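You operate a simulated robot arm through the tools that you are given. There is no shell and no other tool.

Carry out the task below with a simulated robot arm. There is one attempt and no reset: what you move stays moved.

TASK
Dry the fresh core from the iron block on the drying plate at 150 C.
Fine: wait till it has turned pale, switch the plate off and leave the core on it. Set down upright: core.
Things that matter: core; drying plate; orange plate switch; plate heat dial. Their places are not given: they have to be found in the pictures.

The check looks at the end state, three seconds after you hand in, the way a careful person would. Anything else that was tipped, shoved, dropped, spilled or broken makes it a failure.

THE ROBOT
A 6-joint arm with a two-finger parallel gripper, fixed in place. Base frame: the origin is at the foot of the arm, x ahead of it, y to its left, z up. Units: cm, rad, N and s.
With the tool pointing down near the work surface it reaches from about 34 to 76 cm from the base axis. Its first joint turns from -1.152 to 1.152 rad. Payload 2.45 kg.
Tool frame: the origin (TCP) lies between the finger pads and is the grasp point; the fingertips stand 2.4 cm ahead of it; z points along the fingers, y is the line along which they close. Largest opening 6.8 cm; finger width 1.7, thickness 1; the body of the gripper, 4 by 7 cm, starts 4.1 cm behind the TCP.
Orientation is that of the tool frame in the base frame, as [roll, pitch, yaw] about the fixed x, y, z axes, in that order (R = Rz(yaw) Ry(pitch) Rx(roll)). With the fingers straight down and closing along the base's y, the tool's x points along the base's -x, its y along +y and its z along -z.

THE INTERFACE
- The arm moves only by the tool send_rows. Its argument "series" is one flat list of numbers, 7 for each row, row after row: the turn, a rotation vector about the tool's x, y, z in rad, then the shift along the tool's x, y, z in cm, then the closure in counts, from 0 (fully open) to 255 (shut). In form: [wx, wy, wz, tx, ty, tz, gripper, wx, wy, wz, tx, ty, tz, gripper, ...]. A call has 1 to 20 rows; each row shifts and turns the commanded pose from where the row before left it, along the tool's axes as they then stand. A row lasts 0.2 s, in which the tool goes at most 5 cm and 0.15 rad; a call with a longer step from one row to the next is refused whole, and so is a gripper value outside its range. A pose out of reach is approached as far as the arm can. The call stops where the force on the tool passes 40 N (or 10 N more than at its start, if that is more) or the arm is blocked; 0.2 s more then pass. Each finger travels about 10.8 cm/s and halts on what it meets, pressing with about 22 N; the grip force reading is that of the motor and also rises with nothing between the fingers. The clock runs only during rows and for 0.2 s after the last one: add rows that do not move to give the fingers time. It gives the time, the measured TCP pose, the force on the tool (base axes), the opening and the grip force at its end, in the units of the frame above (readings bear some noise), with the torque about the TCP (base axes, N m) and any sound that the robot's microphone picked up, and new pictures: "views" is both (left out), scene, wrist or none.
- Cameras (640 x 400 px; columns grow to the right, rows downward): "scene" is fixed at [15.92, 41.92, 144.63]; the picture's right is [-0.79, -0.61, 0.00], its down [-0.46, 0.59, -0.67] and it looks along [0.41, -0.53, -0.74] (base axes); focal length 332 px, centre (320, 200). "wrist" rides on the gripper at [8.4, 1.1, -7.5] in the tool frame; the picture's right is [-0.13, 0.99, 0.00], its down [-0.60, -0.08, -0.79] and it looks along [-0.79, -0.10, 0.61] (tool axes); focal length 251 px, centre (320, 200).
- pixel_to_xyz(camera, pixels): for up to 12 pixels [column, row] of the newest picture of that camera ("zoom" is the newest enlarged one), the place [x, y, z] in the base frame of the surface seen there, good to about 0.3 cm. No time passes.
- inspect(camera, box): a new picture of the part [left, top, right, bottom] of that camera's present view, enlarged. No time passes.
- job_done(): hands the job in; it is judged then, once.

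Unless the task says otherwise, let go and move clear before handing in.

The tools are called after "Request:" by a JSON object that holds its "name" and its "arguments". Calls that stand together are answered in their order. send_rows: Moves the arm, as the interface text tells. Its arguments: {"type":"object","properties":{"series":{"type":"array"},"views":{"type":"string","enum":["both","scene","wrist","none"]}},"required":["series"]} The other tools are called the same way: pixel_to_xyz (camera, pixels) gives the place of the surface under pixels of a picture; inspect (camera, box) takes an enlarged picture of a part of a camera's view; job_done () hands the job in.

At the start:

```text
time_s: 0.0
tcp_pos: [31.17, 28.65, 122.39]
tcp_rot: [3.141, -0.001, -3.141]
force: [0.1, -0.2, 0.1]
torque: [-0.02, 0.02, 0.04]
grip_width: 6.83
gripper_force: 0.2
```

scene: 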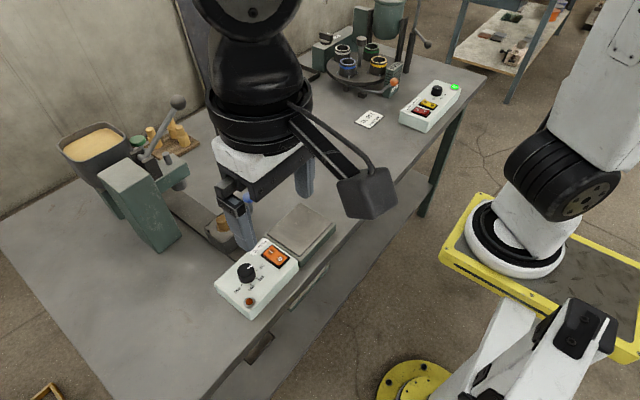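
wrist: 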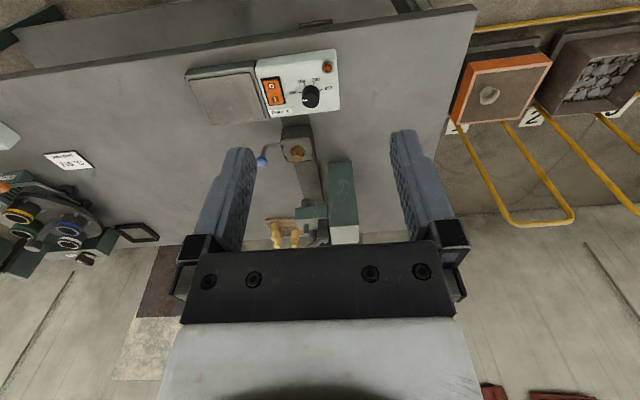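

The scene shows a drying plate with its control box (orange switch near (275,255), dial near (246,270)) and a small core in an iron block near (222,225), partly hidden by the gripper. I'll enlarge both views and measure points before I move.

Request:
{"name": "inspect", "arguments": {"camera": "scene", "box": [180, 180, 360, 330]}}

Request:
{"name": "inspect", "arguments": {"camera": "wrist", "box": [180, 40, 370, 260]}}

Request:
{"name": "pixel_to_xyz", "arguments": {"camera": "wrist", "pixels": [[225, 95], [192, 76], [258, 66], [270, 90], [310, 96], [327, 67], [297, 152], [296, 128], [265, 160], [310, 185], [340, 190], [285, 235]]}}

Request:
{"name": "pixel_to_xyz", "arguments": {"camera": "scene", "pixels": [[303, 230], [275, 255], [247, 270], [248, 301], [222, 225], [200, 290], [400, 170], [180, 180], [145, 200]]}}

```text
2.67 times, centred on (270, 255) of scene
```

zoom: 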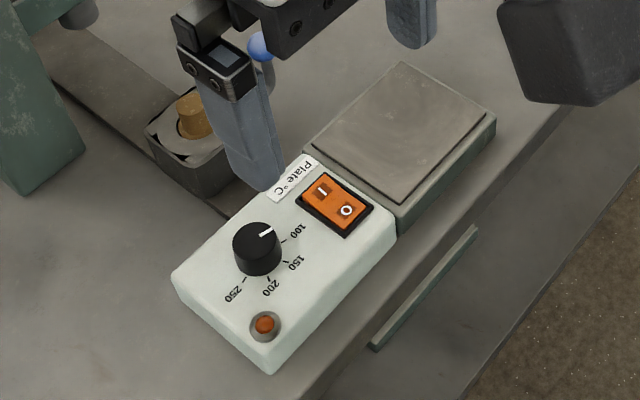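

```text
1.82 times, centred on (275, 150) of wrist
```

zoom: 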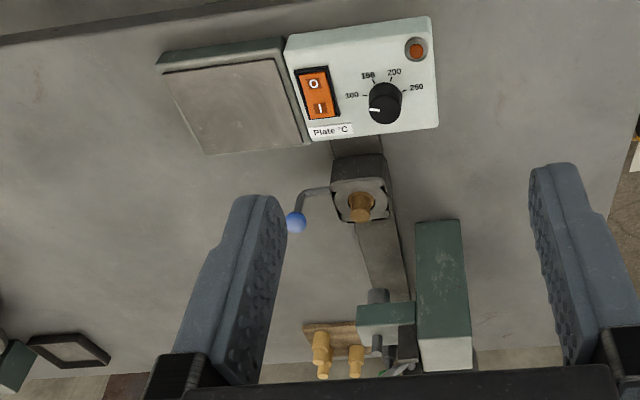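

```text
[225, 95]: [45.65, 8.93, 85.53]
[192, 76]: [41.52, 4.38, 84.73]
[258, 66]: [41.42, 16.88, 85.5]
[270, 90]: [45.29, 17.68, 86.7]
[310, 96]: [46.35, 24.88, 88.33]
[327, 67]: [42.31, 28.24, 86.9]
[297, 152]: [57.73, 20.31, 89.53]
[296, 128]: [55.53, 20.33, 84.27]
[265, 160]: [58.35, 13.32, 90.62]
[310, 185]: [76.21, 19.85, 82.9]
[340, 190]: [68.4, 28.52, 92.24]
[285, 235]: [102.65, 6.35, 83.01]
```

```text
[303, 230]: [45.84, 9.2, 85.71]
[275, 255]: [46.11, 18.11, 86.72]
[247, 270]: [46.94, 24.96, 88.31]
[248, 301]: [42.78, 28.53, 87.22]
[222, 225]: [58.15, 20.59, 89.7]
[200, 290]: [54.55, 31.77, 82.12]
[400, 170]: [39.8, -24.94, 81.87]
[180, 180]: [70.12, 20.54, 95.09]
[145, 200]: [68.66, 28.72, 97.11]
```

The core is at about (58, 20.4) with its top near z 89.7, and the plate top is about z 85.6. There is also a lever with a blue ball beside the block, so I'll enlarge the block and the dial further.

Request:
{"name": "inspect", "arguments": {"camera": "wrist", "box": [250, 110, 330, 190]}}

Request:
{"name": "inspect", "arguments": {"camera": "scene", "box": [200, 195, 270, 260]}}

Request:
{"name": "inspect", "arguments": {"camera": "wrist", "box": [180, 40, 350, 130]}}

Request:
{"name": "inspect", "arguments": {"camera": "scene", "box": [40, 80, 220, 260]}}

```text
5.00 times, centred on (290, 150) of wrist
```

zoom: 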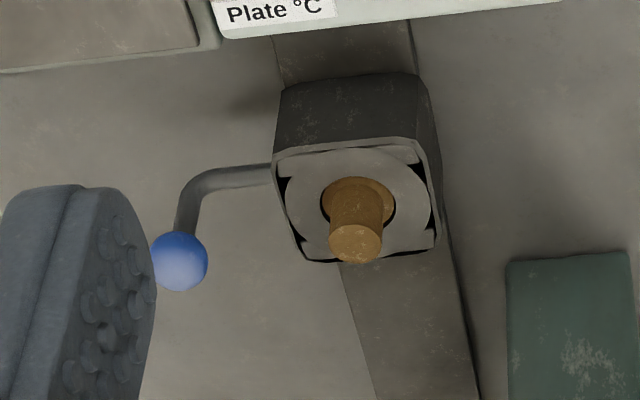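

```text
6.15 times, centred on (235, 228) of scene
```

zoom: 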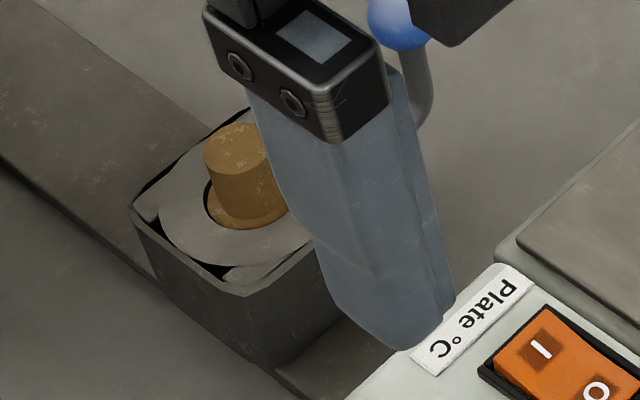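

```text
3.76 times, centred on (265, 85) of wrist
```

zoom: 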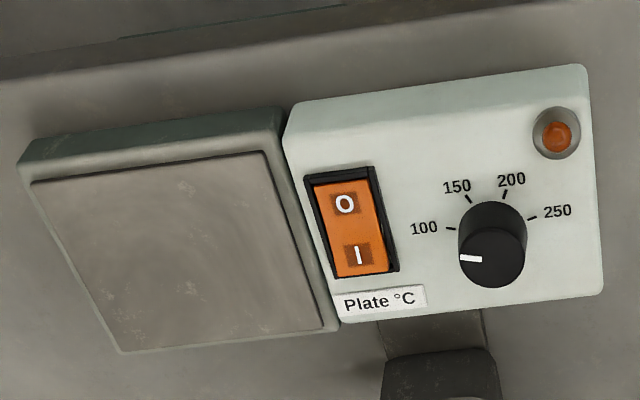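

```text
2.22 times, centred on (130, 170) of scene
```

zoom: 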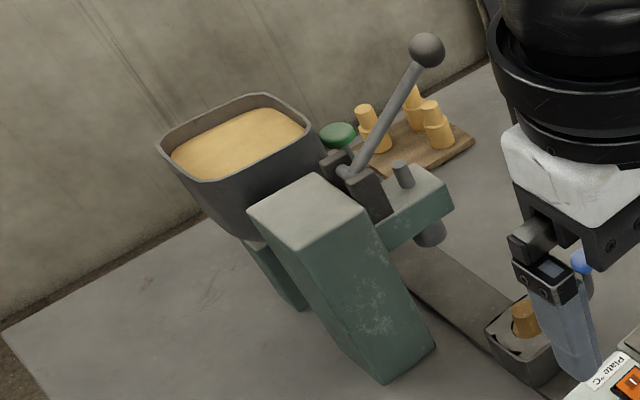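

I now need exact positions for the dial ticks, knob, switch and core, so I'll measure them from the current zooms and take a fresh zoom of the box.

Request:
{"name": "inspect", "arguments": {"camera": "wrist", "box": [255, 45, 345, 125]}}

```text
5.00 times, centred on (300, 85) of wrist
```

zoom: 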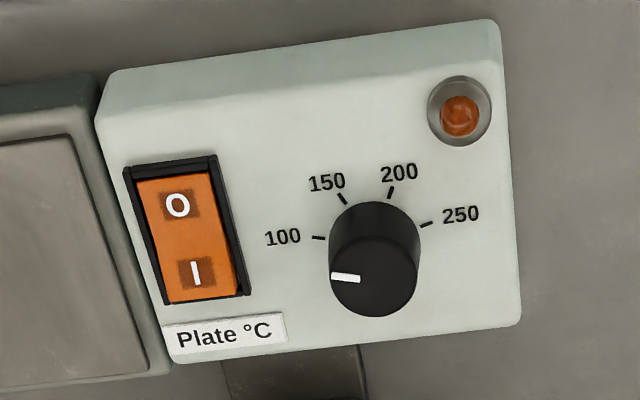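

Request:
{"name": "pixel_to_xyz", "arguments": {"camera": "zoom", "pixels": [[319, 238], [343, 199], [390, 192], [427, 224], [333, 277], [358, 279], [375, 275], [416, 270], [377, 312], [372, 238], [178, 206], [197, 272]]}}

Request:
{"name": "pixel_to_xyz", "arguments": {"camera": "zoom", "pixels": [[125, 165], [213, 158], [248, 292], [168, 303], [110, 75], [498, 25], [520, 318], [175, 358], [460, 116], [105, 115], [300, 160], [290, 300]]}}

```text
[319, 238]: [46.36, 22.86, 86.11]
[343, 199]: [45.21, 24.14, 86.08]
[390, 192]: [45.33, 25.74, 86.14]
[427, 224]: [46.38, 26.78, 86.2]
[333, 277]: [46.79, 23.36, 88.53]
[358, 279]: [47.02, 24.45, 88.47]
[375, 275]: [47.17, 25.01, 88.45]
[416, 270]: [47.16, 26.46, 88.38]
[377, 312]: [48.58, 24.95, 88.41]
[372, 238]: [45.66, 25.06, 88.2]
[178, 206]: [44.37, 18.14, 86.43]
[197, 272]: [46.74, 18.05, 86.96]
```

```text
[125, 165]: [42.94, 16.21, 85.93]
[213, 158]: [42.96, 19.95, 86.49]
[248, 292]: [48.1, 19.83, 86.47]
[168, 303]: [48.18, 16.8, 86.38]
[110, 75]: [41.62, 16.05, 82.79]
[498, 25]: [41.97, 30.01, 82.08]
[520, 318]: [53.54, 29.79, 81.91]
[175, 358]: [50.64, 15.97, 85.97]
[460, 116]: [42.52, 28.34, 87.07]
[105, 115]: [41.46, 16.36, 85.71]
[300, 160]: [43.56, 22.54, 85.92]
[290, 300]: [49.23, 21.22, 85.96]
```

Knob centre is about (47.1, 25.0) with its top at z 88.4. The ticks put 150 roughly 57° clockwise (seen from above) of the pointer. I'll bring the arm lower for a closer look at the block, its lever and the core.

Request:
{"name": "send_rows", "arguments": {"series": [0, 0, 0, -1.854, -0.831, 2.799, 0, 0, 0, 0, -1.854, -0.831, 2.799, 0, 0, 0, 0, -1.854, -0.831, 2.799, 0, 0, 0, 0, -1.854, -0.831, 2.799, 0, 0, 0, 0, -1.854, -0.831, 2.799, 0, 0, 0, 0, -1.854, -0.831, 2.799, 0, 0, 0, 0, -1.854, -0.831, 2.799, 0, 0, 0, 0, -1.854, -0.831, 2.799, 0, 0, 0, 0, 0, 0, 0, 0]}}

```text
time_s: 2.0
tcp_pos: [45.96, 21.98, 99.98]
tcp_rot: [3.142, 0.0, 3.141]
force: [-0.7, -0.7, -0.6]
torque: [0.0, 0.02, 0.02]
grip_width: 6.79
gripper_force: 0.1
```

scene: 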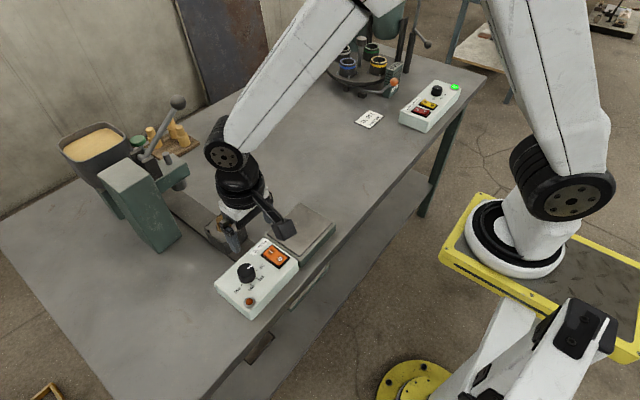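
wrist: 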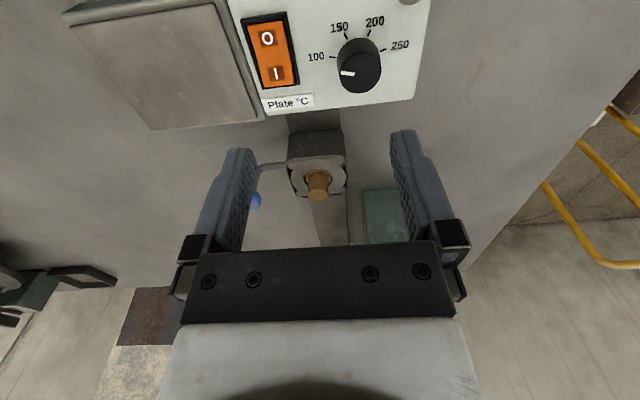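

Request:
{"name": "inspect", "arguments": {"camera": "wrist", "box": [250, 120, 370, 220]}}

Request:
{"name": "inspect", "arguments": {"camera": "wrist", "box": [290, 0, 430, 100]}}

Request:
{"name": "pixel_to_xyz", "arguments": {"camera": "wrist", "pixels": [[318, 194], [317, 181], [309, 195], [327, 195], [301, 180], [338, 182], [291, 162], [343, 160], [256, 202], [275, 165], [345, 150], [325, 215]]}}

```text
4.00 times, centred on (310, 170) of wrist
```

zoom: 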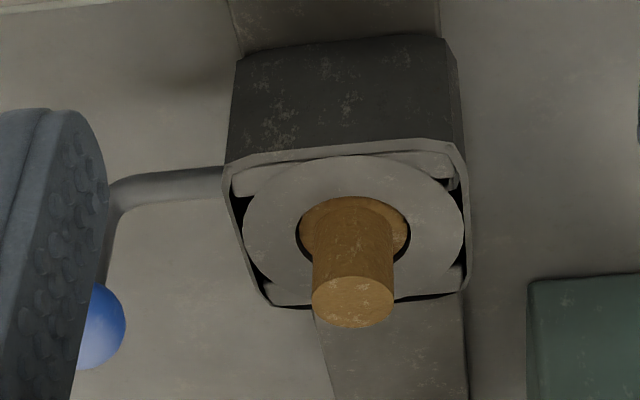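

```text
4.00 times, centred on (360, 50) of wrist
```

zoom: 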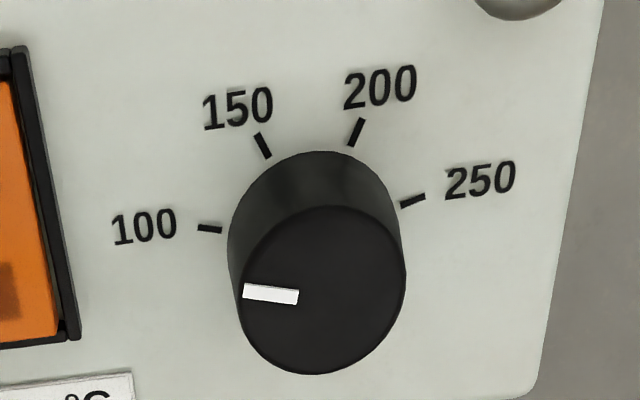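

```text
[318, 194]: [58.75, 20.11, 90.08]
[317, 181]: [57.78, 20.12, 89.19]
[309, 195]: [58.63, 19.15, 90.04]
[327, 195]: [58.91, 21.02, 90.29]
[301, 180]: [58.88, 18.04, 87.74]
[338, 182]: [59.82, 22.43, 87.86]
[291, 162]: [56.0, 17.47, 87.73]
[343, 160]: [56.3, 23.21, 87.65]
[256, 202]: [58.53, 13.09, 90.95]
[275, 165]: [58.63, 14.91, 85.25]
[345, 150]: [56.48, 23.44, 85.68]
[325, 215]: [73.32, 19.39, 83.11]
```

The core's stem is about 1.9 cm across at (58.7, 20.1), from z 87.7 to 90.1, with a wider body in the bore below it. I'll measure the knob pointer and ticks again from this closer zoom.

Request:
{"name": "pixel_to_xyz", "arguments": {"camera": "zoom", "pixels": [[210, 229], [262, 145], [356, 132], [413, 201], [246, 292], [297, 297], [322, 210], [322, 368], [242, 290], [402, 280], [322, 290]]}}

Request:
{"name": "pixel_to_xyz", "arguments": {"camera": "scene", "pixels": [[246, 270], [246, 264], [240, 270], [252, 270], [270, 256], [279, 258], [302, 227], [318, 242], [330, 222], [305, 210]]}}

Request:
{"name": "inspect", "arguments": {"camera": "scene", "box": [205, 190, 345, 325]}}

```text
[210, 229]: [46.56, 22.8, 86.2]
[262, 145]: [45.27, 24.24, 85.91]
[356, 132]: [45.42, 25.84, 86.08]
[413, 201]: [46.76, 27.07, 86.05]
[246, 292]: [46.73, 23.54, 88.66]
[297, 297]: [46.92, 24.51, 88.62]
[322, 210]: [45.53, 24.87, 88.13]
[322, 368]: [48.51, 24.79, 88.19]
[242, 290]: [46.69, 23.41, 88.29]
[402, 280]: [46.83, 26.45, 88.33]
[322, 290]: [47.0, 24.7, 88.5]
```

```text
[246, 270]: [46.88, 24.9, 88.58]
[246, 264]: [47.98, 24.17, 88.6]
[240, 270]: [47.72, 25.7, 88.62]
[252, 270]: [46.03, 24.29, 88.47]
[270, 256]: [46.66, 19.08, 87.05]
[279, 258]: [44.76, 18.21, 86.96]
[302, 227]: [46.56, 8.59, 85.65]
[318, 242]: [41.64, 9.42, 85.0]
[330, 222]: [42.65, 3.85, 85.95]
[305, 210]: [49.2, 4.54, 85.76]
```

```text
2.96 times, centred on (275, 258) of scene
```

zoom: 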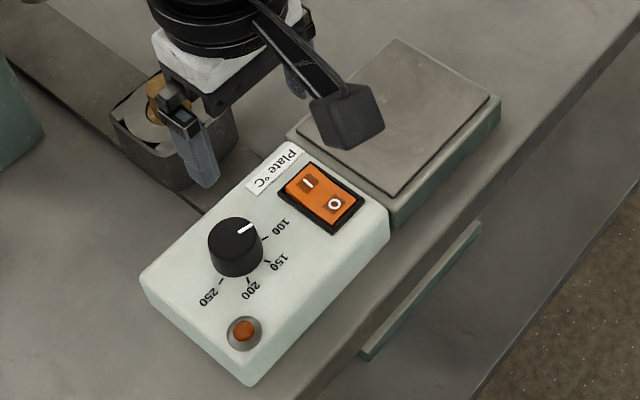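

Refined values: knob centre is about (47.05, 24.93). The ticks sit about 50° apart (100 at 15°, 150 at 65°), and the pointer is at about 12°. I'll move above the knob and pre-rotate the gripper about -25° so the turn stays centred.

Request:
{"name": "send_rows", "arguments": {"series": [0, 0, 0, -0.545, 1.475, 3.49, 0, 0, 0, 0, -0.545, 1.475, 3.49, 0, 0, 0, -0.11, 0, 0, 0, 0, 0, 0, -0.11, 0, 0, 0, 0, 0, 0, -0.11, 0, 0, 0, 0, 0, 0, -0.11, 0, 0, 0, 0, 0, 0, 0, 0, 0, 0, 0]}}

```text
time_s: 3.6
tcp_pos: [47.02, 24.92, 92.96]
tcp_rot: [-3.141, 0.0, -2.7]
force: [0.6, 0.5, 1.6]
torque: [0.0, -0.01, -0.01]
grip_width: 6.81
gripper_force: 0.0
```

scene: 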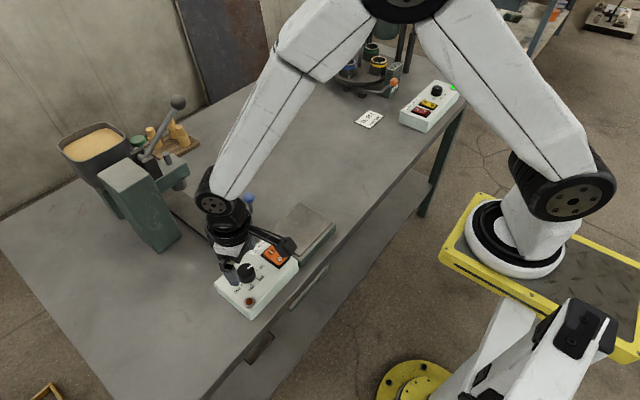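
wrist: 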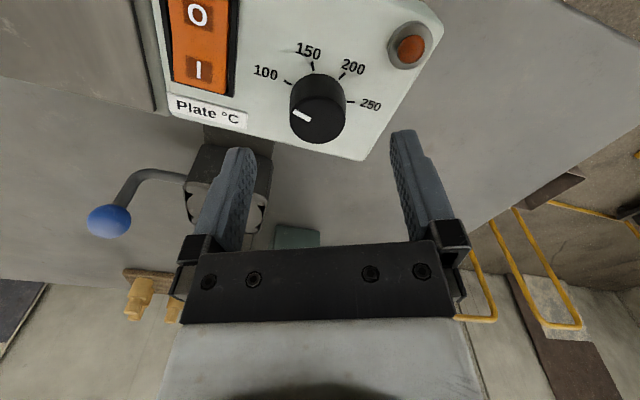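

The gripper is centred over the knob at (47.02, 24.92), turned 25°. I'll check the knob centre and pointer from this close view before descending.

Request:
{"name": "inspect", "arguments": {"camera": "wrist", "box": [240, 30, 400, 150]}}

Request:
{"name": "pixel_to_xyz", "arguments": {"camera": "wrist", "pixels": [[288, 82], [313, 67], [341, 76], [350, 101], [294, 111], [309, 118], [291, 118], [343, 122], [317, 102], [317, 141], [317, 121]]}}

```text
3.33 times, centred on (320, 90) of wrist
```

zoom: 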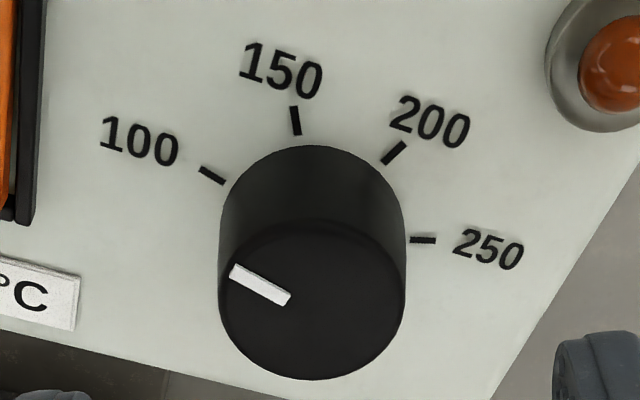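

```text
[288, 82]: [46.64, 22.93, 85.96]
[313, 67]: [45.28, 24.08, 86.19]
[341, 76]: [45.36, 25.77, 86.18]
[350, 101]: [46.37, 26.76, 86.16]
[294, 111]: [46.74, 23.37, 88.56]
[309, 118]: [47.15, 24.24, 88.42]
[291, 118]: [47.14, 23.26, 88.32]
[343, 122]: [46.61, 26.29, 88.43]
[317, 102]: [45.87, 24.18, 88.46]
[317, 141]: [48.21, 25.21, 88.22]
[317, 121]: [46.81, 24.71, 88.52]
```

The pointer sits at roughly 100, so about 52° of clockwise turn is needed. I'll descend over the knob and close on it.

Request:
{"name": "send_rows", "arguments": {"series": [0, 0, 0, 0, 0, 1.88, 0, 0, 0, 0, 0, 0, 1.88, 0, 0, 0, 0, 0, 0, 0, 0, 0, 0, 0, 0, 0, 0, 255, 0, 0, 0, 0, 0, 0, 255, 0, 0, 0, 0, 0, 0, 255], "views": "wrist"}}

```text
time_s: 5.0
tcp_pos: [47.18, 24.84, 89.21]
tcp_rot: [3.141, 0.0, -2.702]
force: [8.4, -13.1, -3.0]
torque: [-0.25, -0.48, -0.05]
grip_width: 3.29
gripper_force: 45.0
```

wrist: 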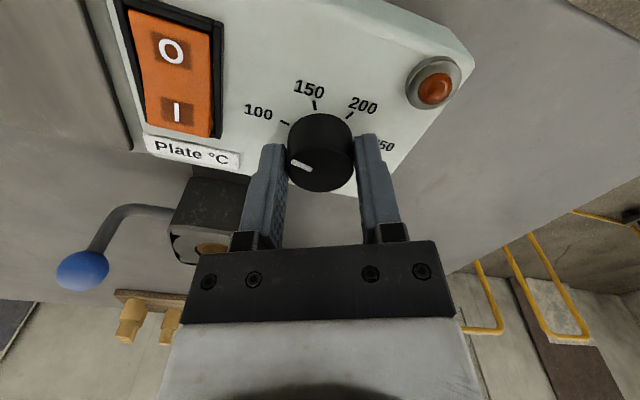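

The fingers hold the knob (width 3.29), but a 15 N side force shows the grip is about 0.17 cm off along the tool's y. I'll re-centre by that much, then turn the knob 0.92 rad clockwise.

Request:
{"name": "send_rows", "arguments": {"series": [0, 0, 0, 0, -0.17, 0, 255, 0, 0, 0, 0, 0, 0, 255], "views": "none"}}

Request:
{"name": "send_rows", "arguments": {"series": [0, 0, 0.1, 0, 0, 0, 255, 0, 0, 0.1, 0, 0, 0, 255, 0, 0, 0.1, 0, 0, 0, 255, 0, 0, 0.1, 0, 0, 0, 255, 0, 0, 0.1, 0, 0, 0, 255, 0, 0, 0.1, 0, 0, 0, 255, 0, 0, 0.1, 0, 0, 0, 255, 0, 0, 0.1, 0, 0, 0, 255, 0, 0, 0.1, 0, 0, 0, 255, 0, 0, 0, 0, 0, 0, 255], "views": "both"}}

```text
time_s: 5.6
tcp_pos: [46.99, 24.78, 89.12]
tcp_rot: [-3.141, 0.0, -2.701]
force: [-0.5, -3.1, -6.6]
torque: [0.29, -0.71, -0.08]
grip_width: 3.28
gripper_force: 45.0
```

```text
time_s: 7.8
tcp_pos: [47.19, 24.64, 89.34]
tcp_rot: [3.142, 0.001, 2.678]
force: [-10.7, 15.4, -13.5]
torque: [0.5, 0.2, -0.05]
grip_width: 3.24
gripper_force: 44.8
```

scene: 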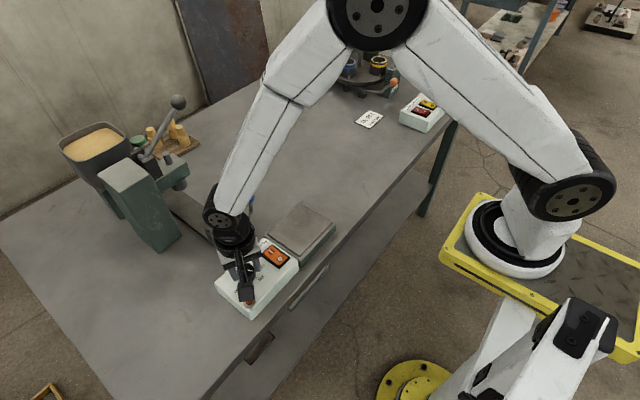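
wrist: 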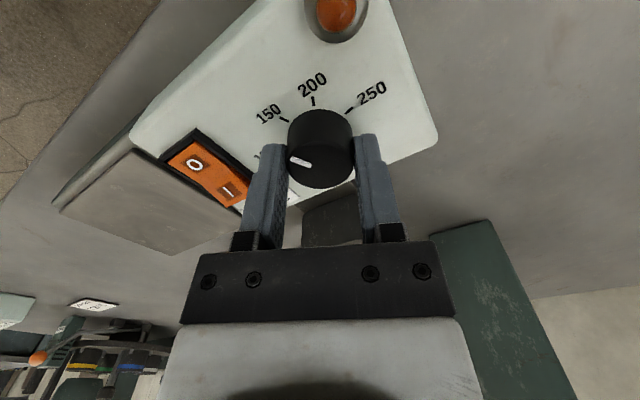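

The knob turned with the gripper, and the pointer now lies near the 150 tick direction. I'll enlarge to compare the two.

Request:
{"name": "inspect", "arguments": {"camera": "wrist", "box": [230, 60, 410, 200]}}

Request:
{"name": "pixel_to_xyz", "arguments": {"camera": "wrist", "pixels": [[284, 120], [313, 101], [348, 111], [291, 158], [306, 164], [320, 130], [320, 185], [349, 158]]}}

```text
2.86 times, centred on (320, 130) of wrist
```

zoom: 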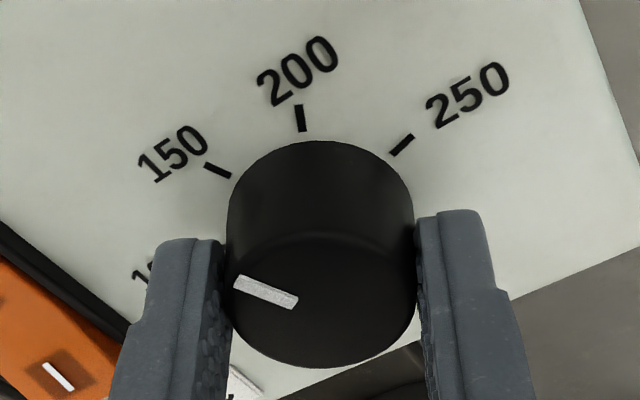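

```text
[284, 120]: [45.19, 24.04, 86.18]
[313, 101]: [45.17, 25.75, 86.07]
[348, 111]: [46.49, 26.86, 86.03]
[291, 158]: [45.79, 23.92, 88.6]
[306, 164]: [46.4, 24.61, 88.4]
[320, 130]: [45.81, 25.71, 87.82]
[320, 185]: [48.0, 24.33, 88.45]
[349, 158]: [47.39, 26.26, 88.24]
```

Ray geometry from this view puts the pointer at about 58° and the 150 tick at about 65°, so it is roughly 7° short. I'll add 0.12 rad of turn.

Request:
{"name": "send_rows", "arguments": {"series": [0, 0, 0.06, 0, 0, 0, 255, 0, 0, 0.06, 0, 0, 0, 255, 0, 0, 0, 0, 0, 0, 255], "views": "wrist"}}

Request:
{"name": "inspect", "arguments": {"camera": "wrist", "box": [230, 60, 410, 200]}}

```text
time_s: 8.6
tcp_pos: [47.3, 24.78, 89.15]
tcp_rot: [3.141, 0.001, 2.561]
force: [-4.3, 13.0, -11.2]
torque: [0.14, -0.2, 0.06]
grip_width: 3.21
gripper_force: 44.7
```

wrist: 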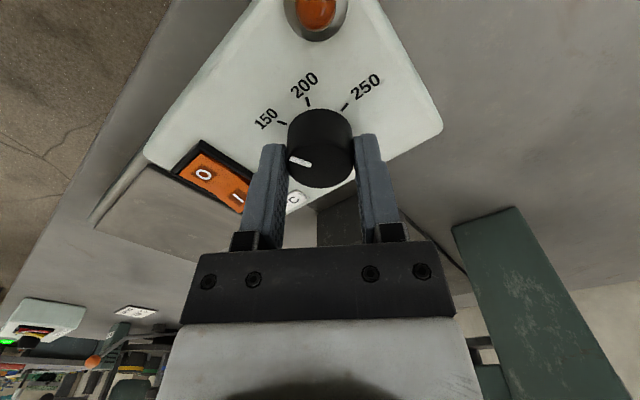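

```text
2.86 times, centred on (320, 130) of wrist
```

zoom: 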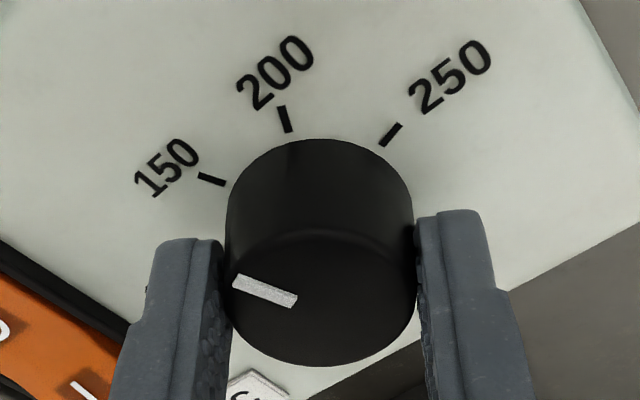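

The pointer and the 150 tick now have the same slope (about 19° in the picture), and the computed pointer angle is about 64.5° against 65°. I'll open, rise clear and check.

Request:
{"name": "send_rows", "arguments": {"series": [0, 0, 0, 0, 0, 0, 80, 0, 0, 0, 0, 0, 0, 80, 0, 0, 0, 0, 0, 0, 80, 0, 0, 0, 0, 0, -2, 80, 0, 0, 0, 0, 0, -2, 80, 0, 0, 0, 0, 0, -2, 80, 0, 0, -0.145, 0, 0, 0, 80, 0, 0, -0.145, 0, 0, 0, 80, 0, 0, -0.145, 0, 0, 0, 80, 0, 0, -0.145, 0, 0, 0, 80, 0, 0, 0, 0, 0, 0, 80], "views": "both"}}

Request:
{"name": "inspect", "arguments": {"camera": "wrist", "box": [230, 20, 410, 160]}}

```text
time_s: 11.0
tcp_pos: [47.1, 24.75, 95.2]
tcp_rot: [-3.142, -0.001, -3.14]
force: [0.8, -0.7, -0.3]
torque: [0.02, -0.02, 0.02]
grip_width: 4.65
gripper_force: 0.0
```

scene: 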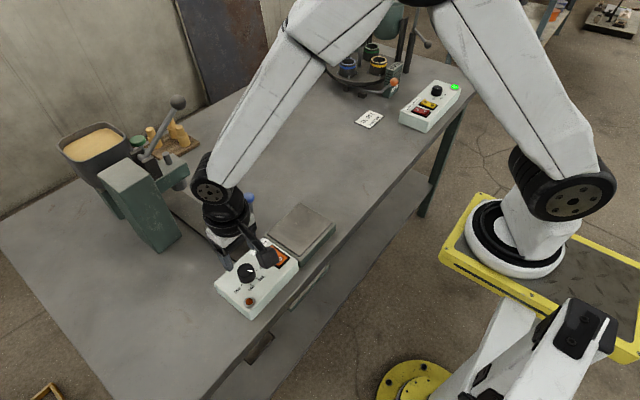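
wrist: 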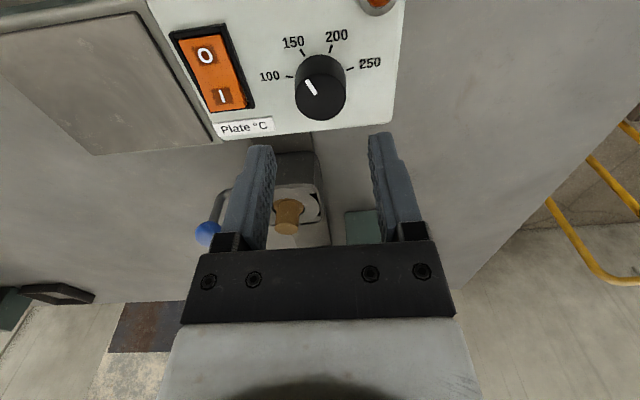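

```text
2.86 times, centred on (320, 90) of wrist
```

zoom: 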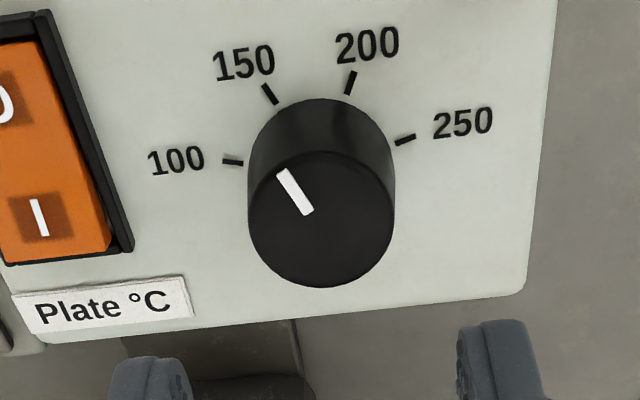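

The dial reads 150: fitting the ticks gives the 150 mark at 65.6° and the pointer at about 66°. Next is the rocker switch, where the I end stands proud (off), so I'll measure it closely.

Request:
{"name": "inspect", "arguments": {"camera": "wrist", "box": [150, 20, 290, 140]}}

Request:
{"name": "pixel_to_xyz", "arguments": {"camera": "wrist", "pixels": [[205, 57], [221, 97], [213, 77], [178, 40], [222, 32], [247, 103], [212, 110], [233, 105], [207, 112], [190, 40], [215, 35], [225, 104]]}}

```text
3.33 times, centred on (220, 80) of wrist
```

zoom: 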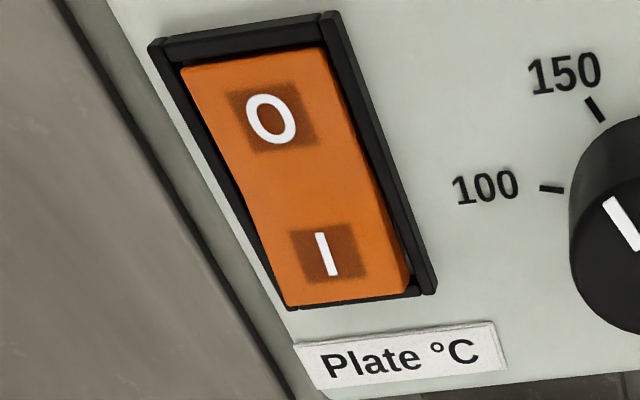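

```text
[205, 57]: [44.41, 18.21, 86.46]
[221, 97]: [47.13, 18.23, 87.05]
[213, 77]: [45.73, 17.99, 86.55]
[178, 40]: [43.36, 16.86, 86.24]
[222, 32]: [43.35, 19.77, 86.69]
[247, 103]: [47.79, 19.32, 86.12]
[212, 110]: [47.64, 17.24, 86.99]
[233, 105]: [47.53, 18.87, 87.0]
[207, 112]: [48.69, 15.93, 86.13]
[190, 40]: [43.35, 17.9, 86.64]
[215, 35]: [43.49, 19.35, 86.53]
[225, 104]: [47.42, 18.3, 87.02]
```

I'll close the fingers, move above the I end at about (47.0, 18.15), and come down to just above it.

Request:
{"name": "send_rows", "arguments": {"series": [0, 0, 0, 0.05, -3.3, 0, 255, 0, 0, 0, 0.05, -3.3, 0, 255, 0, 0, 0, 0, 0, 2.4, 255, 0, 0, 0, 0, 0, 2.4, 255, 0, 0, 0, 0, 0, 0, 255], "views": "both"}}

```text
time_s: 12.2
tcp_pos: [47.13, 18.26, 90.4]
tcp_rot: [3.141, 0.001, 3.141]
force: [-0.9, -0.7, 0.6]
torque: [-0.02, 0.02, 0.0]
grip_width: 0.02
gripper_force: 21.5
```

scene: 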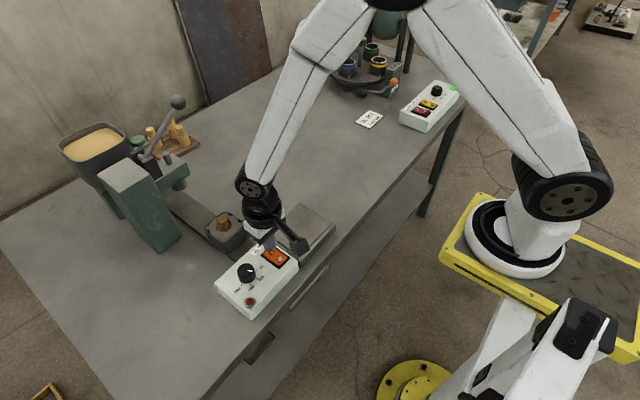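
wrist: 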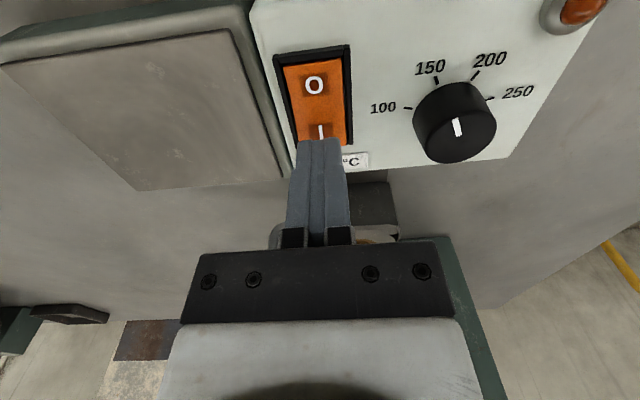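

The fingertips are above the I end, with the tips at about z 88.0. I'll press down slowly in small steps.

Request:
{"name": "send_rows", "arguments": {"series": [0, 0, 0, 0, 0, 0.3, 255, 0, 0, 0, 0, 0, 0.3, 255, 0, 0, 0, 0, 0, 0.2, 255, 0, 0, 0, 0, 0, 0.2, 255, 0, 0, 0, 0, 0, 0.15, 255, 0, 0, 0, 0, 0, 0.15, 255, 0, 0, 0, 0, 0, 0.15, 255], "views": "wrist"}}

```text
time_s: 13.9
tcp_pos: [47.15, 18.04, 89.24]
tcp_rot: [3.14, 0.004, 3.141]
force: [-2.0, -0.7, 5.2]
torque: [-0.01, 0.08, -0.03]
grip_width: 0.0
gripper_force: 22.3
stopped in row 7: the force on the tool passed its limit at 42 N (the readings are from after the stop); the commanded pose is now the measured one
```

wrist: 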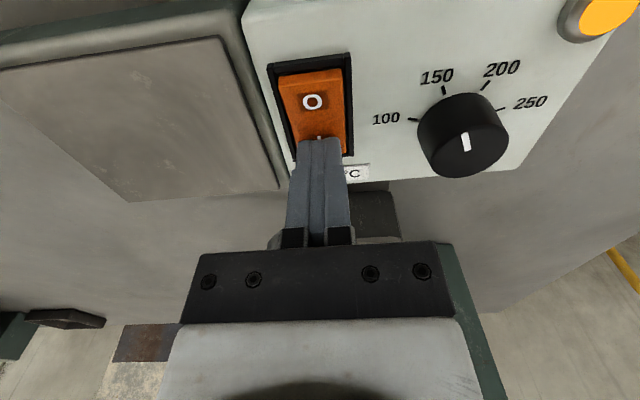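

The rocker went down and the lamp at the upper right (605,15) lit up, so the plate is on. I'll rise, open the fingers and move above the core for a close look.

Request:
{"name": "send_rows", "arguments": {"series": [0, 0, 0, 0, 0, -3.38, 255, 0, 0, 0, 0, 0, -3.38, 255, 0, 0, 0, -3.783, 0.7, 0, 80, 0, 0, 0, -3.783, 0.7, 0, 80, 0, 0, 0, -3.784, 0.7, 0, 80, 0, 0, 0, 0, 0, 0, 80], "views": "both"}}

Request:
{"name": "inspect", "arguments": {"camera": "wrist", "box": [240, 60, 400, 200]}}

Request:
{"name": "inspect", "arguments": {"camera": "scene", "box": [180, 180, 345, 325]}}

```text
time_s: 15.3
tcp_pos: [58.52, 20.25, 95.66]
tcp_rot: [3.138, 0.002, -3.14]
force: [-0.4, 0.6, -0.1]
torque: [0.0, 0.0, 0.01]
grip_width: 4.66
gripper_force: 0.1
```

scene: 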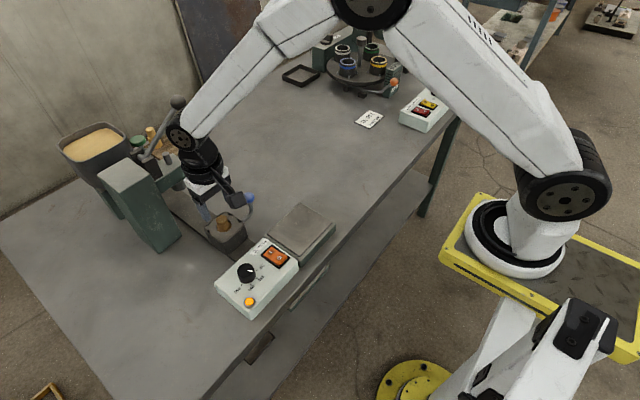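
wrist: 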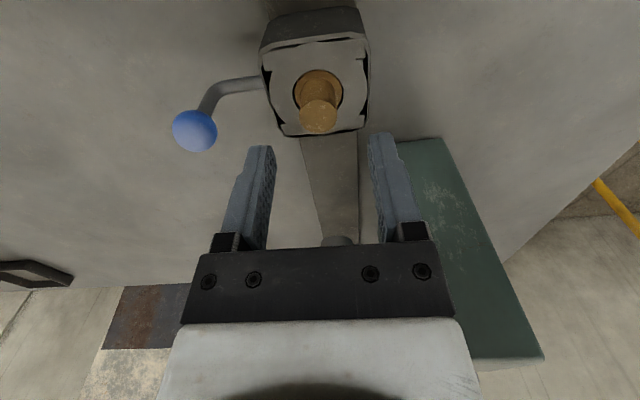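

```text
2.86 times, centred on (320, 130) of wrist
```

zoom: 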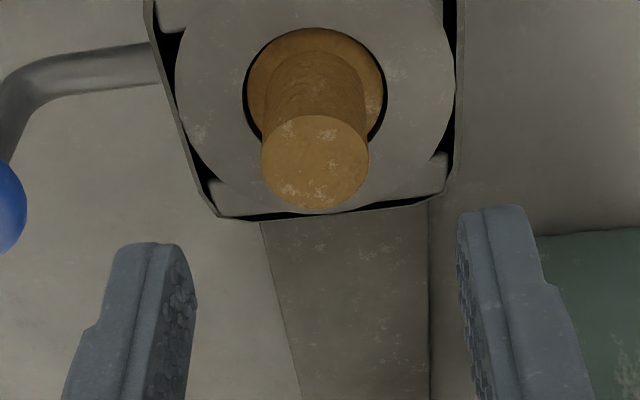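

```text
2.76 times, centred on (262, 252) of scene
```

zoom: 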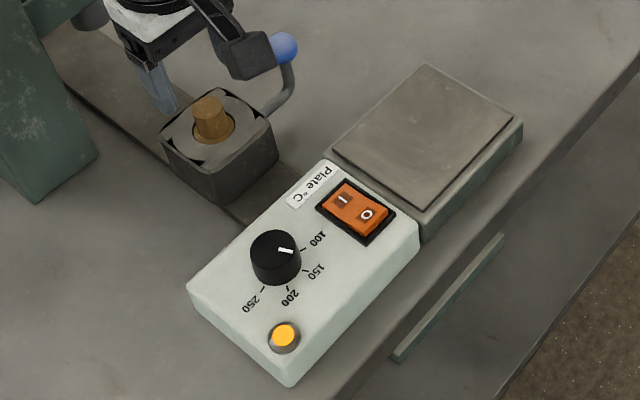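

The plate lamp is lit and the core is clear to see below the open fingers. I'll measure its stem top and the bore edges from here.

Request:
{"name": "pixel_to_xyz", "arguments": {"camera": "wrist", "pixels": [[318, 117], [300, 117], [336, 117], [318, 102], [318, 131], [318, 75], [318, 95], [300, 85], [290, 90], [347, 90], [318, 60], [195, 130]]}}

Request:
{"name": "inspect", "arguments": {"camera": "scene", "box": [215, 245, 285, 300]}}

```text
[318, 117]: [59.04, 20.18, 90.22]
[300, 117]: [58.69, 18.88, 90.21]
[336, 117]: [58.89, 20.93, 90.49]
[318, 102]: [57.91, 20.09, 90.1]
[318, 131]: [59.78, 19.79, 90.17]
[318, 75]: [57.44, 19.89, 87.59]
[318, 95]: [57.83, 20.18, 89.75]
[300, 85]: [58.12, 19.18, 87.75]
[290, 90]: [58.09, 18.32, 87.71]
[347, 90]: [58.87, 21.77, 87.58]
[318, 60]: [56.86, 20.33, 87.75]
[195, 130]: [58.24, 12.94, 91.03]
```

```text
7.27 times, centred on (250, 272) of scene
```

zoom: 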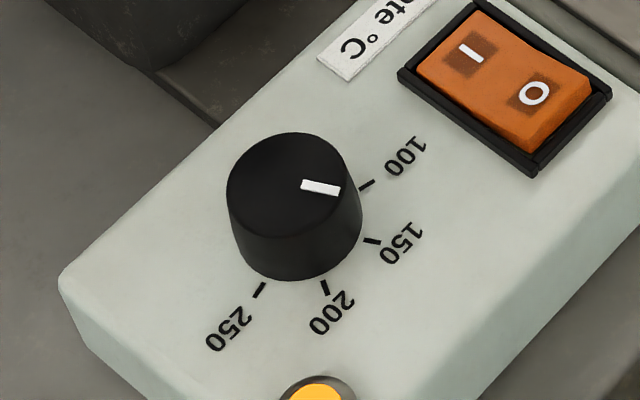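

Stem centre comes out near (58.87, 20.13), top z 90.2, and block top z 87.7. Before going down I'll check how close the shooter's nozzle and lever are to the wrist, and measure a rack core for its height.

Request:
{"name": "pixel_to_xyz", "arguments": {"camera": "scene", "pixels": [[178, 102], [171, 115], [180, 183], [172, 172], [155, 150], [178, 138], [150, 133], [190, 170], [205, 155]]}}

Request:
{"name": "inspect", "arguments": {"camera": "scene", "box": [120, 85, 260, 260]}}

```text
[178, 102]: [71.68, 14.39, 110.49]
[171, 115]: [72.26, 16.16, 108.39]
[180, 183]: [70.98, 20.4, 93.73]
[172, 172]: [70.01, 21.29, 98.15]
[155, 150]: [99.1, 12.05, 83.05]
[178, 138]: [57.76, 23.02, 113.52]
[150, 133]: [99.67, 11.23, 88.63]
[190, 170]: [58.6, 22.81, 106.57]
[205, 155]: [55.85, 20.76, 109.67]
```

```text
2.29 times, centred on (190, 172) of scene
```

zoom: 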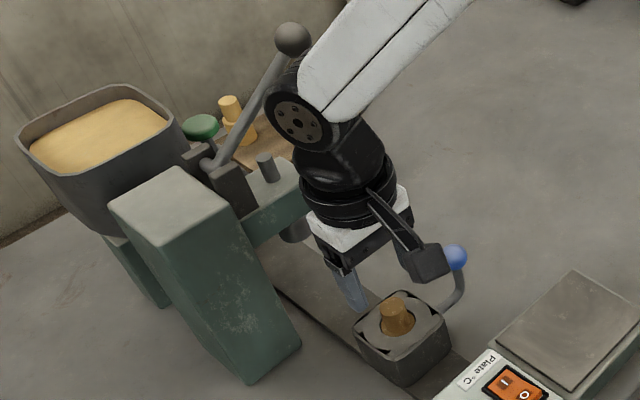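

Clearances look fine: the nozzle is at x ≥ 68.5 and the lever ball at x ≥ 70, while the wrist stays below about x 64. I'll centre on the stem and lower with the fingers open.

Request:
{"name": "send_rows", "arguments": {"series": [0, 0, 0, -0.35, -0.12, 1.7, 80, 0, 0, 0, 0, 0, 1.7, 80, 0, 0, 0, 0, 0, 1.0, 80, 0, 0, 0, 0, 0, 0.75, 80, 0, 0, 0, 0, 0, 0, 80], "views": "both"}}

Request:
{"name": "inspect", "arguments": {"camera": "wrist", "box": [240, 100, 400, 240]}}

```text
time_s: 16.5
tcp_pos: [58.93, 20.12, 90.91]
tcp_rot: [3.141, 0.005, 3.14]
force: [0.3, -0.7, 0.5]
torque: [0.01, 0.02, -0.02]
grip_width: 4.66
gripper_force: 0.1
```

scene: 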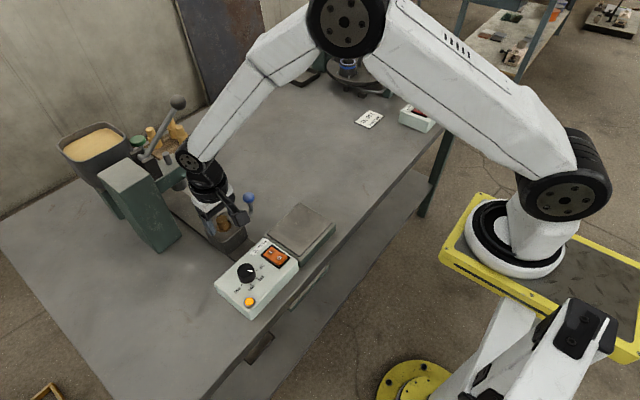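
wrist: 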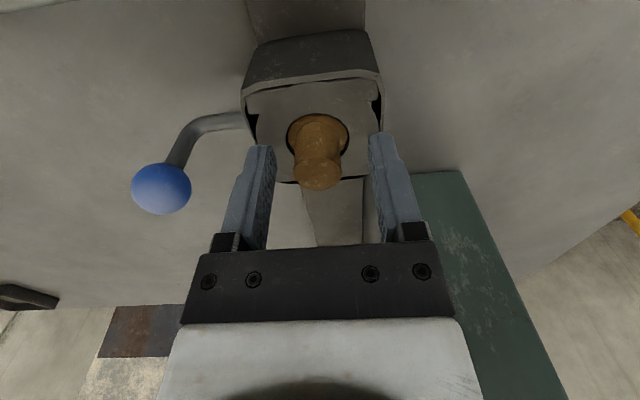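

```text
2.86 times, centred on (320, 170) of wrist
```

zoom: 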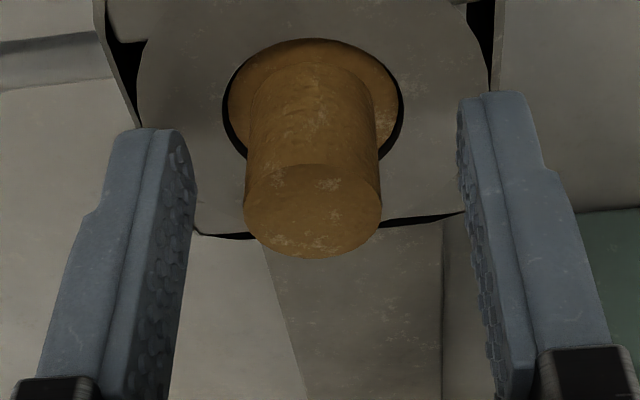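

The stem is about 2.3 cm wide and about 0.1 cm off the tool centre toward -y and +x. I'll nudge over, lower 0.35 cm more so the tips stop above the block, and close gently.

Request:
{"name": "send_rows", "arguments": {"series": [0, 0, 0, -0.1, -0.1, 0.35, 80, 0, 0, 0, 0, 0, 0, 80, 0, 0, 0, 0, 0, 0, 160, 0, 0, 0, 0, 0, 0, 172, 0, 0, 0, 0, 0, 0, 178, 0, 0, 0, 0, 0, 0, 178], "views": "wrist"}}

Request:
{"name": "inspect", "arguments": {"camera": "wrist", "box": [240, 100, 400, 240]}}

```text
time_s: 17.9
tcp_pos: [59.0, 20.01, 90.42]
tcp_rot: [3.138, 0.003, -3.141]
force: [0.2, 0.6, -0.3]
torque: [0.05, 0.0, 0.02]
grip_width: 2.15
gripper_force: 5.7
```

wrist: 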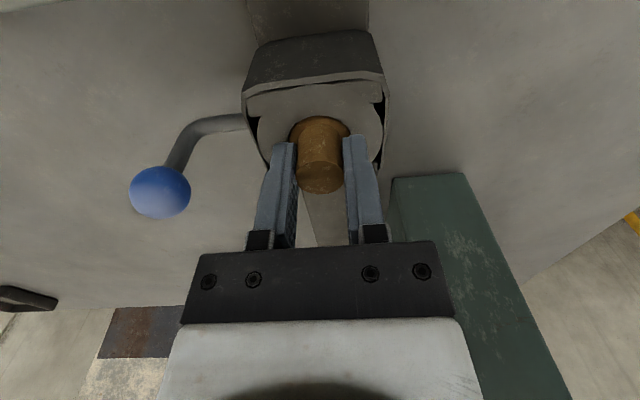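

```text
2.86 times, centred on (320, 170) of wrist
```

zoom: 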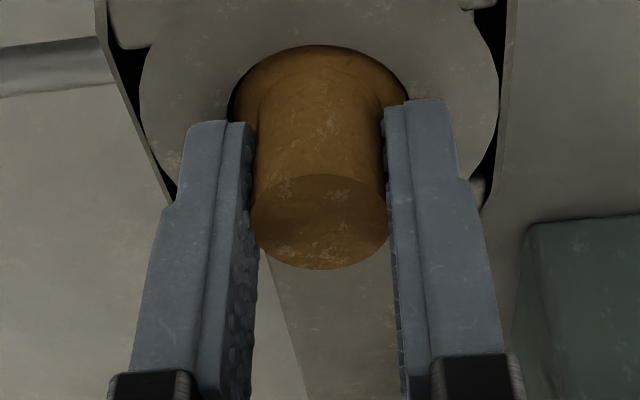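

The fingers hold the core at 2.15 cm with only 5.7 N, so the grip can be kept gentle. I'll tighten slightly and lift straight up a little to see whether the core comes free.

Request:
{"name": "send_rows", "arguments": {"series": [0, 0, 0, 0, 0, 0, 186, 0, 0, 0, 0, 0, 0, 186, 0, 0, 0, 0, 0, -0.1, 186, 0, 0, 0, 0, 0, -0.2, 186, 0, 0, 0, 0, 0, -0.3, 186, 0, 0, 0, 0, 0, 0, 186], "views": "both"}}

Request:
{"name": "inspect", "arguments": {"camera": "wrist", "box": [240, 100, 400, 240]}}

```text
time_s: 19.3
tcp_pos: [58.99, 20.11, 91.13]
tcp_rot: [3.14, 0.003, 3.142]
force: [-0.1, -0.1, 0.5]
torque: [0.01, 0.01, 0.0]
grip_width: 2.09
gripper_force: 21.7
```

scene: 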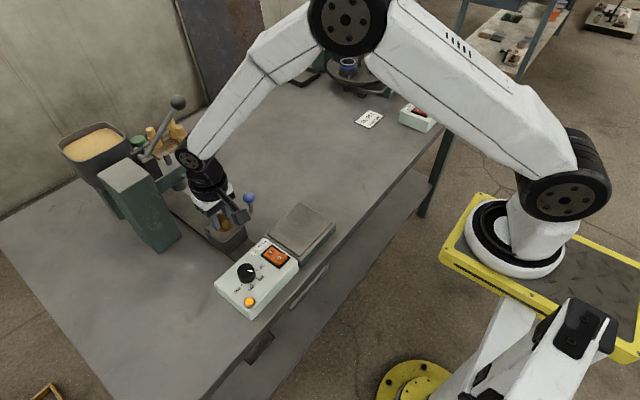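
wrist: 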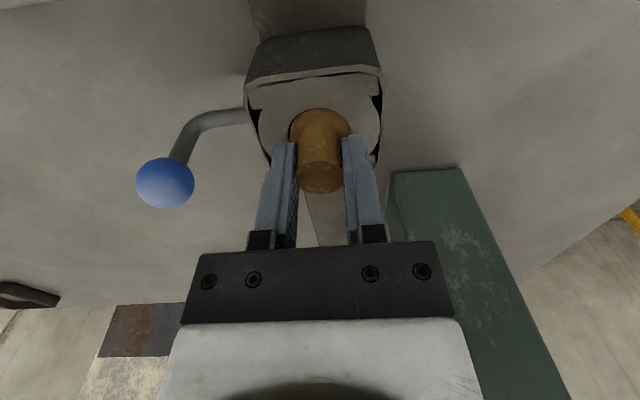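

```text
2.86 times, centred on (320, 170) of wrist
```

zoom: 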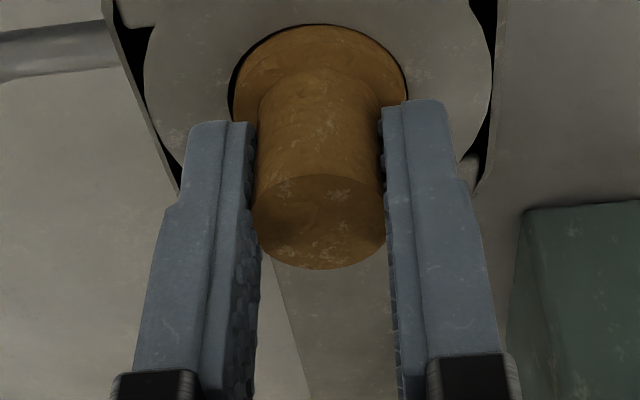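

The core rose with the gripper (its wider body is now visible above the block) with no resistance: z force 0.5 N. I'll keep the same closure and lift it clear.

Request:
{"name": "send_rows", "arguments": {"series": [0, 0, 0, 0, 0, -0.6, 186, 0, 0, 0, 0, 0, -0.8, 186, 0, 0, 0, 0, 0, -1.0, 186, 0, 0, 0, 0, 0, -1.0, 186, 0, 0, 0, 0, 0, -1.0, 186, 0, 0, 0, 0, 0, -1.0, 186, 0, 0, 0, 0, 0, -1.0, 186, 0, 0, 0, 0, 0, 0, 186], "views": "both"}}

Request:
{"name": "inspect", "arguments": {"camera": "scene", "box": [170, 140, 310, 260]}}

Request:
{"name": "inspect", "arguments": {"camera": "wrist", "box": [240, 60, 400, 220]}}

```text
time_s: 21.1
tcp_pos: [58.93, 20.01, 97.47]
tcp_rot: [3.138, 0.003, 3.141]
force: [0.6, 0.8, -0.9]
torque: [-0.02, -0.01, 0.02]
grip_width: 1.84
gripper_force: 0.0
```

scene: 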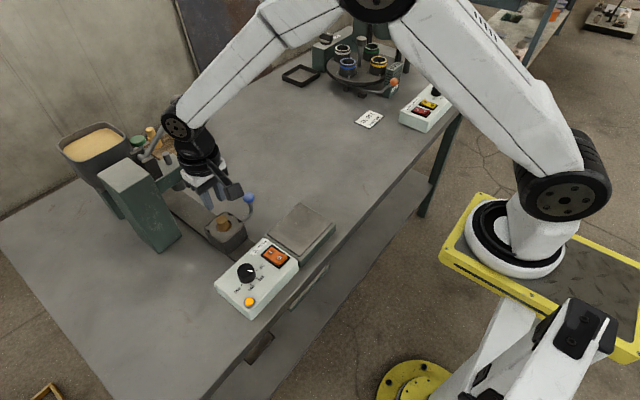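
wrist: 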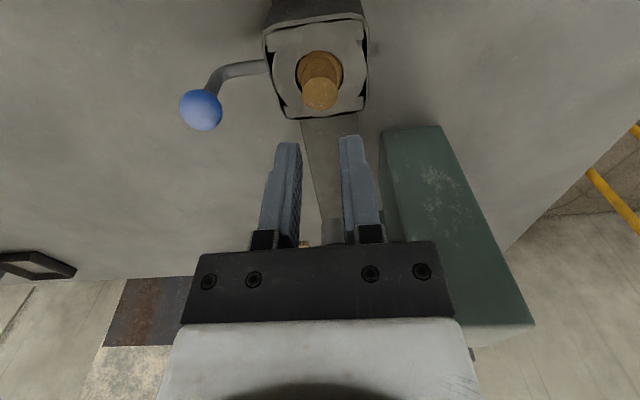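

```text
3.33 times, centred on (240, 200) of scene
```

zoom: 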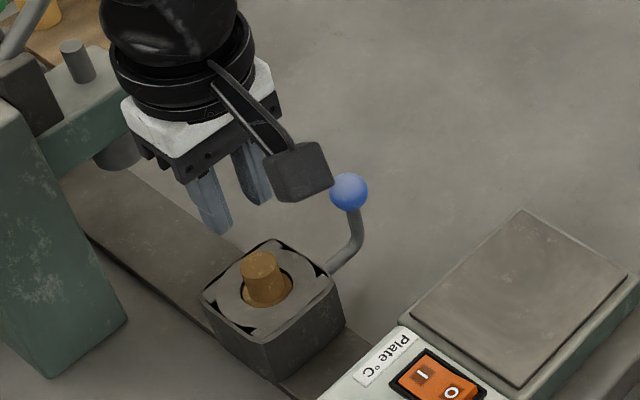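

```text
2.50 times, centred on (320, 140) of wrist
```

zoom: 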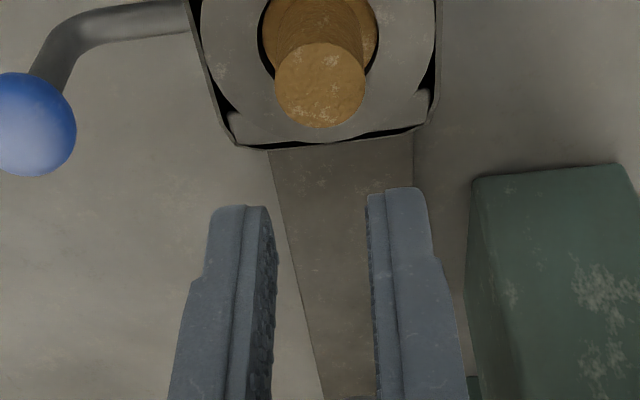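

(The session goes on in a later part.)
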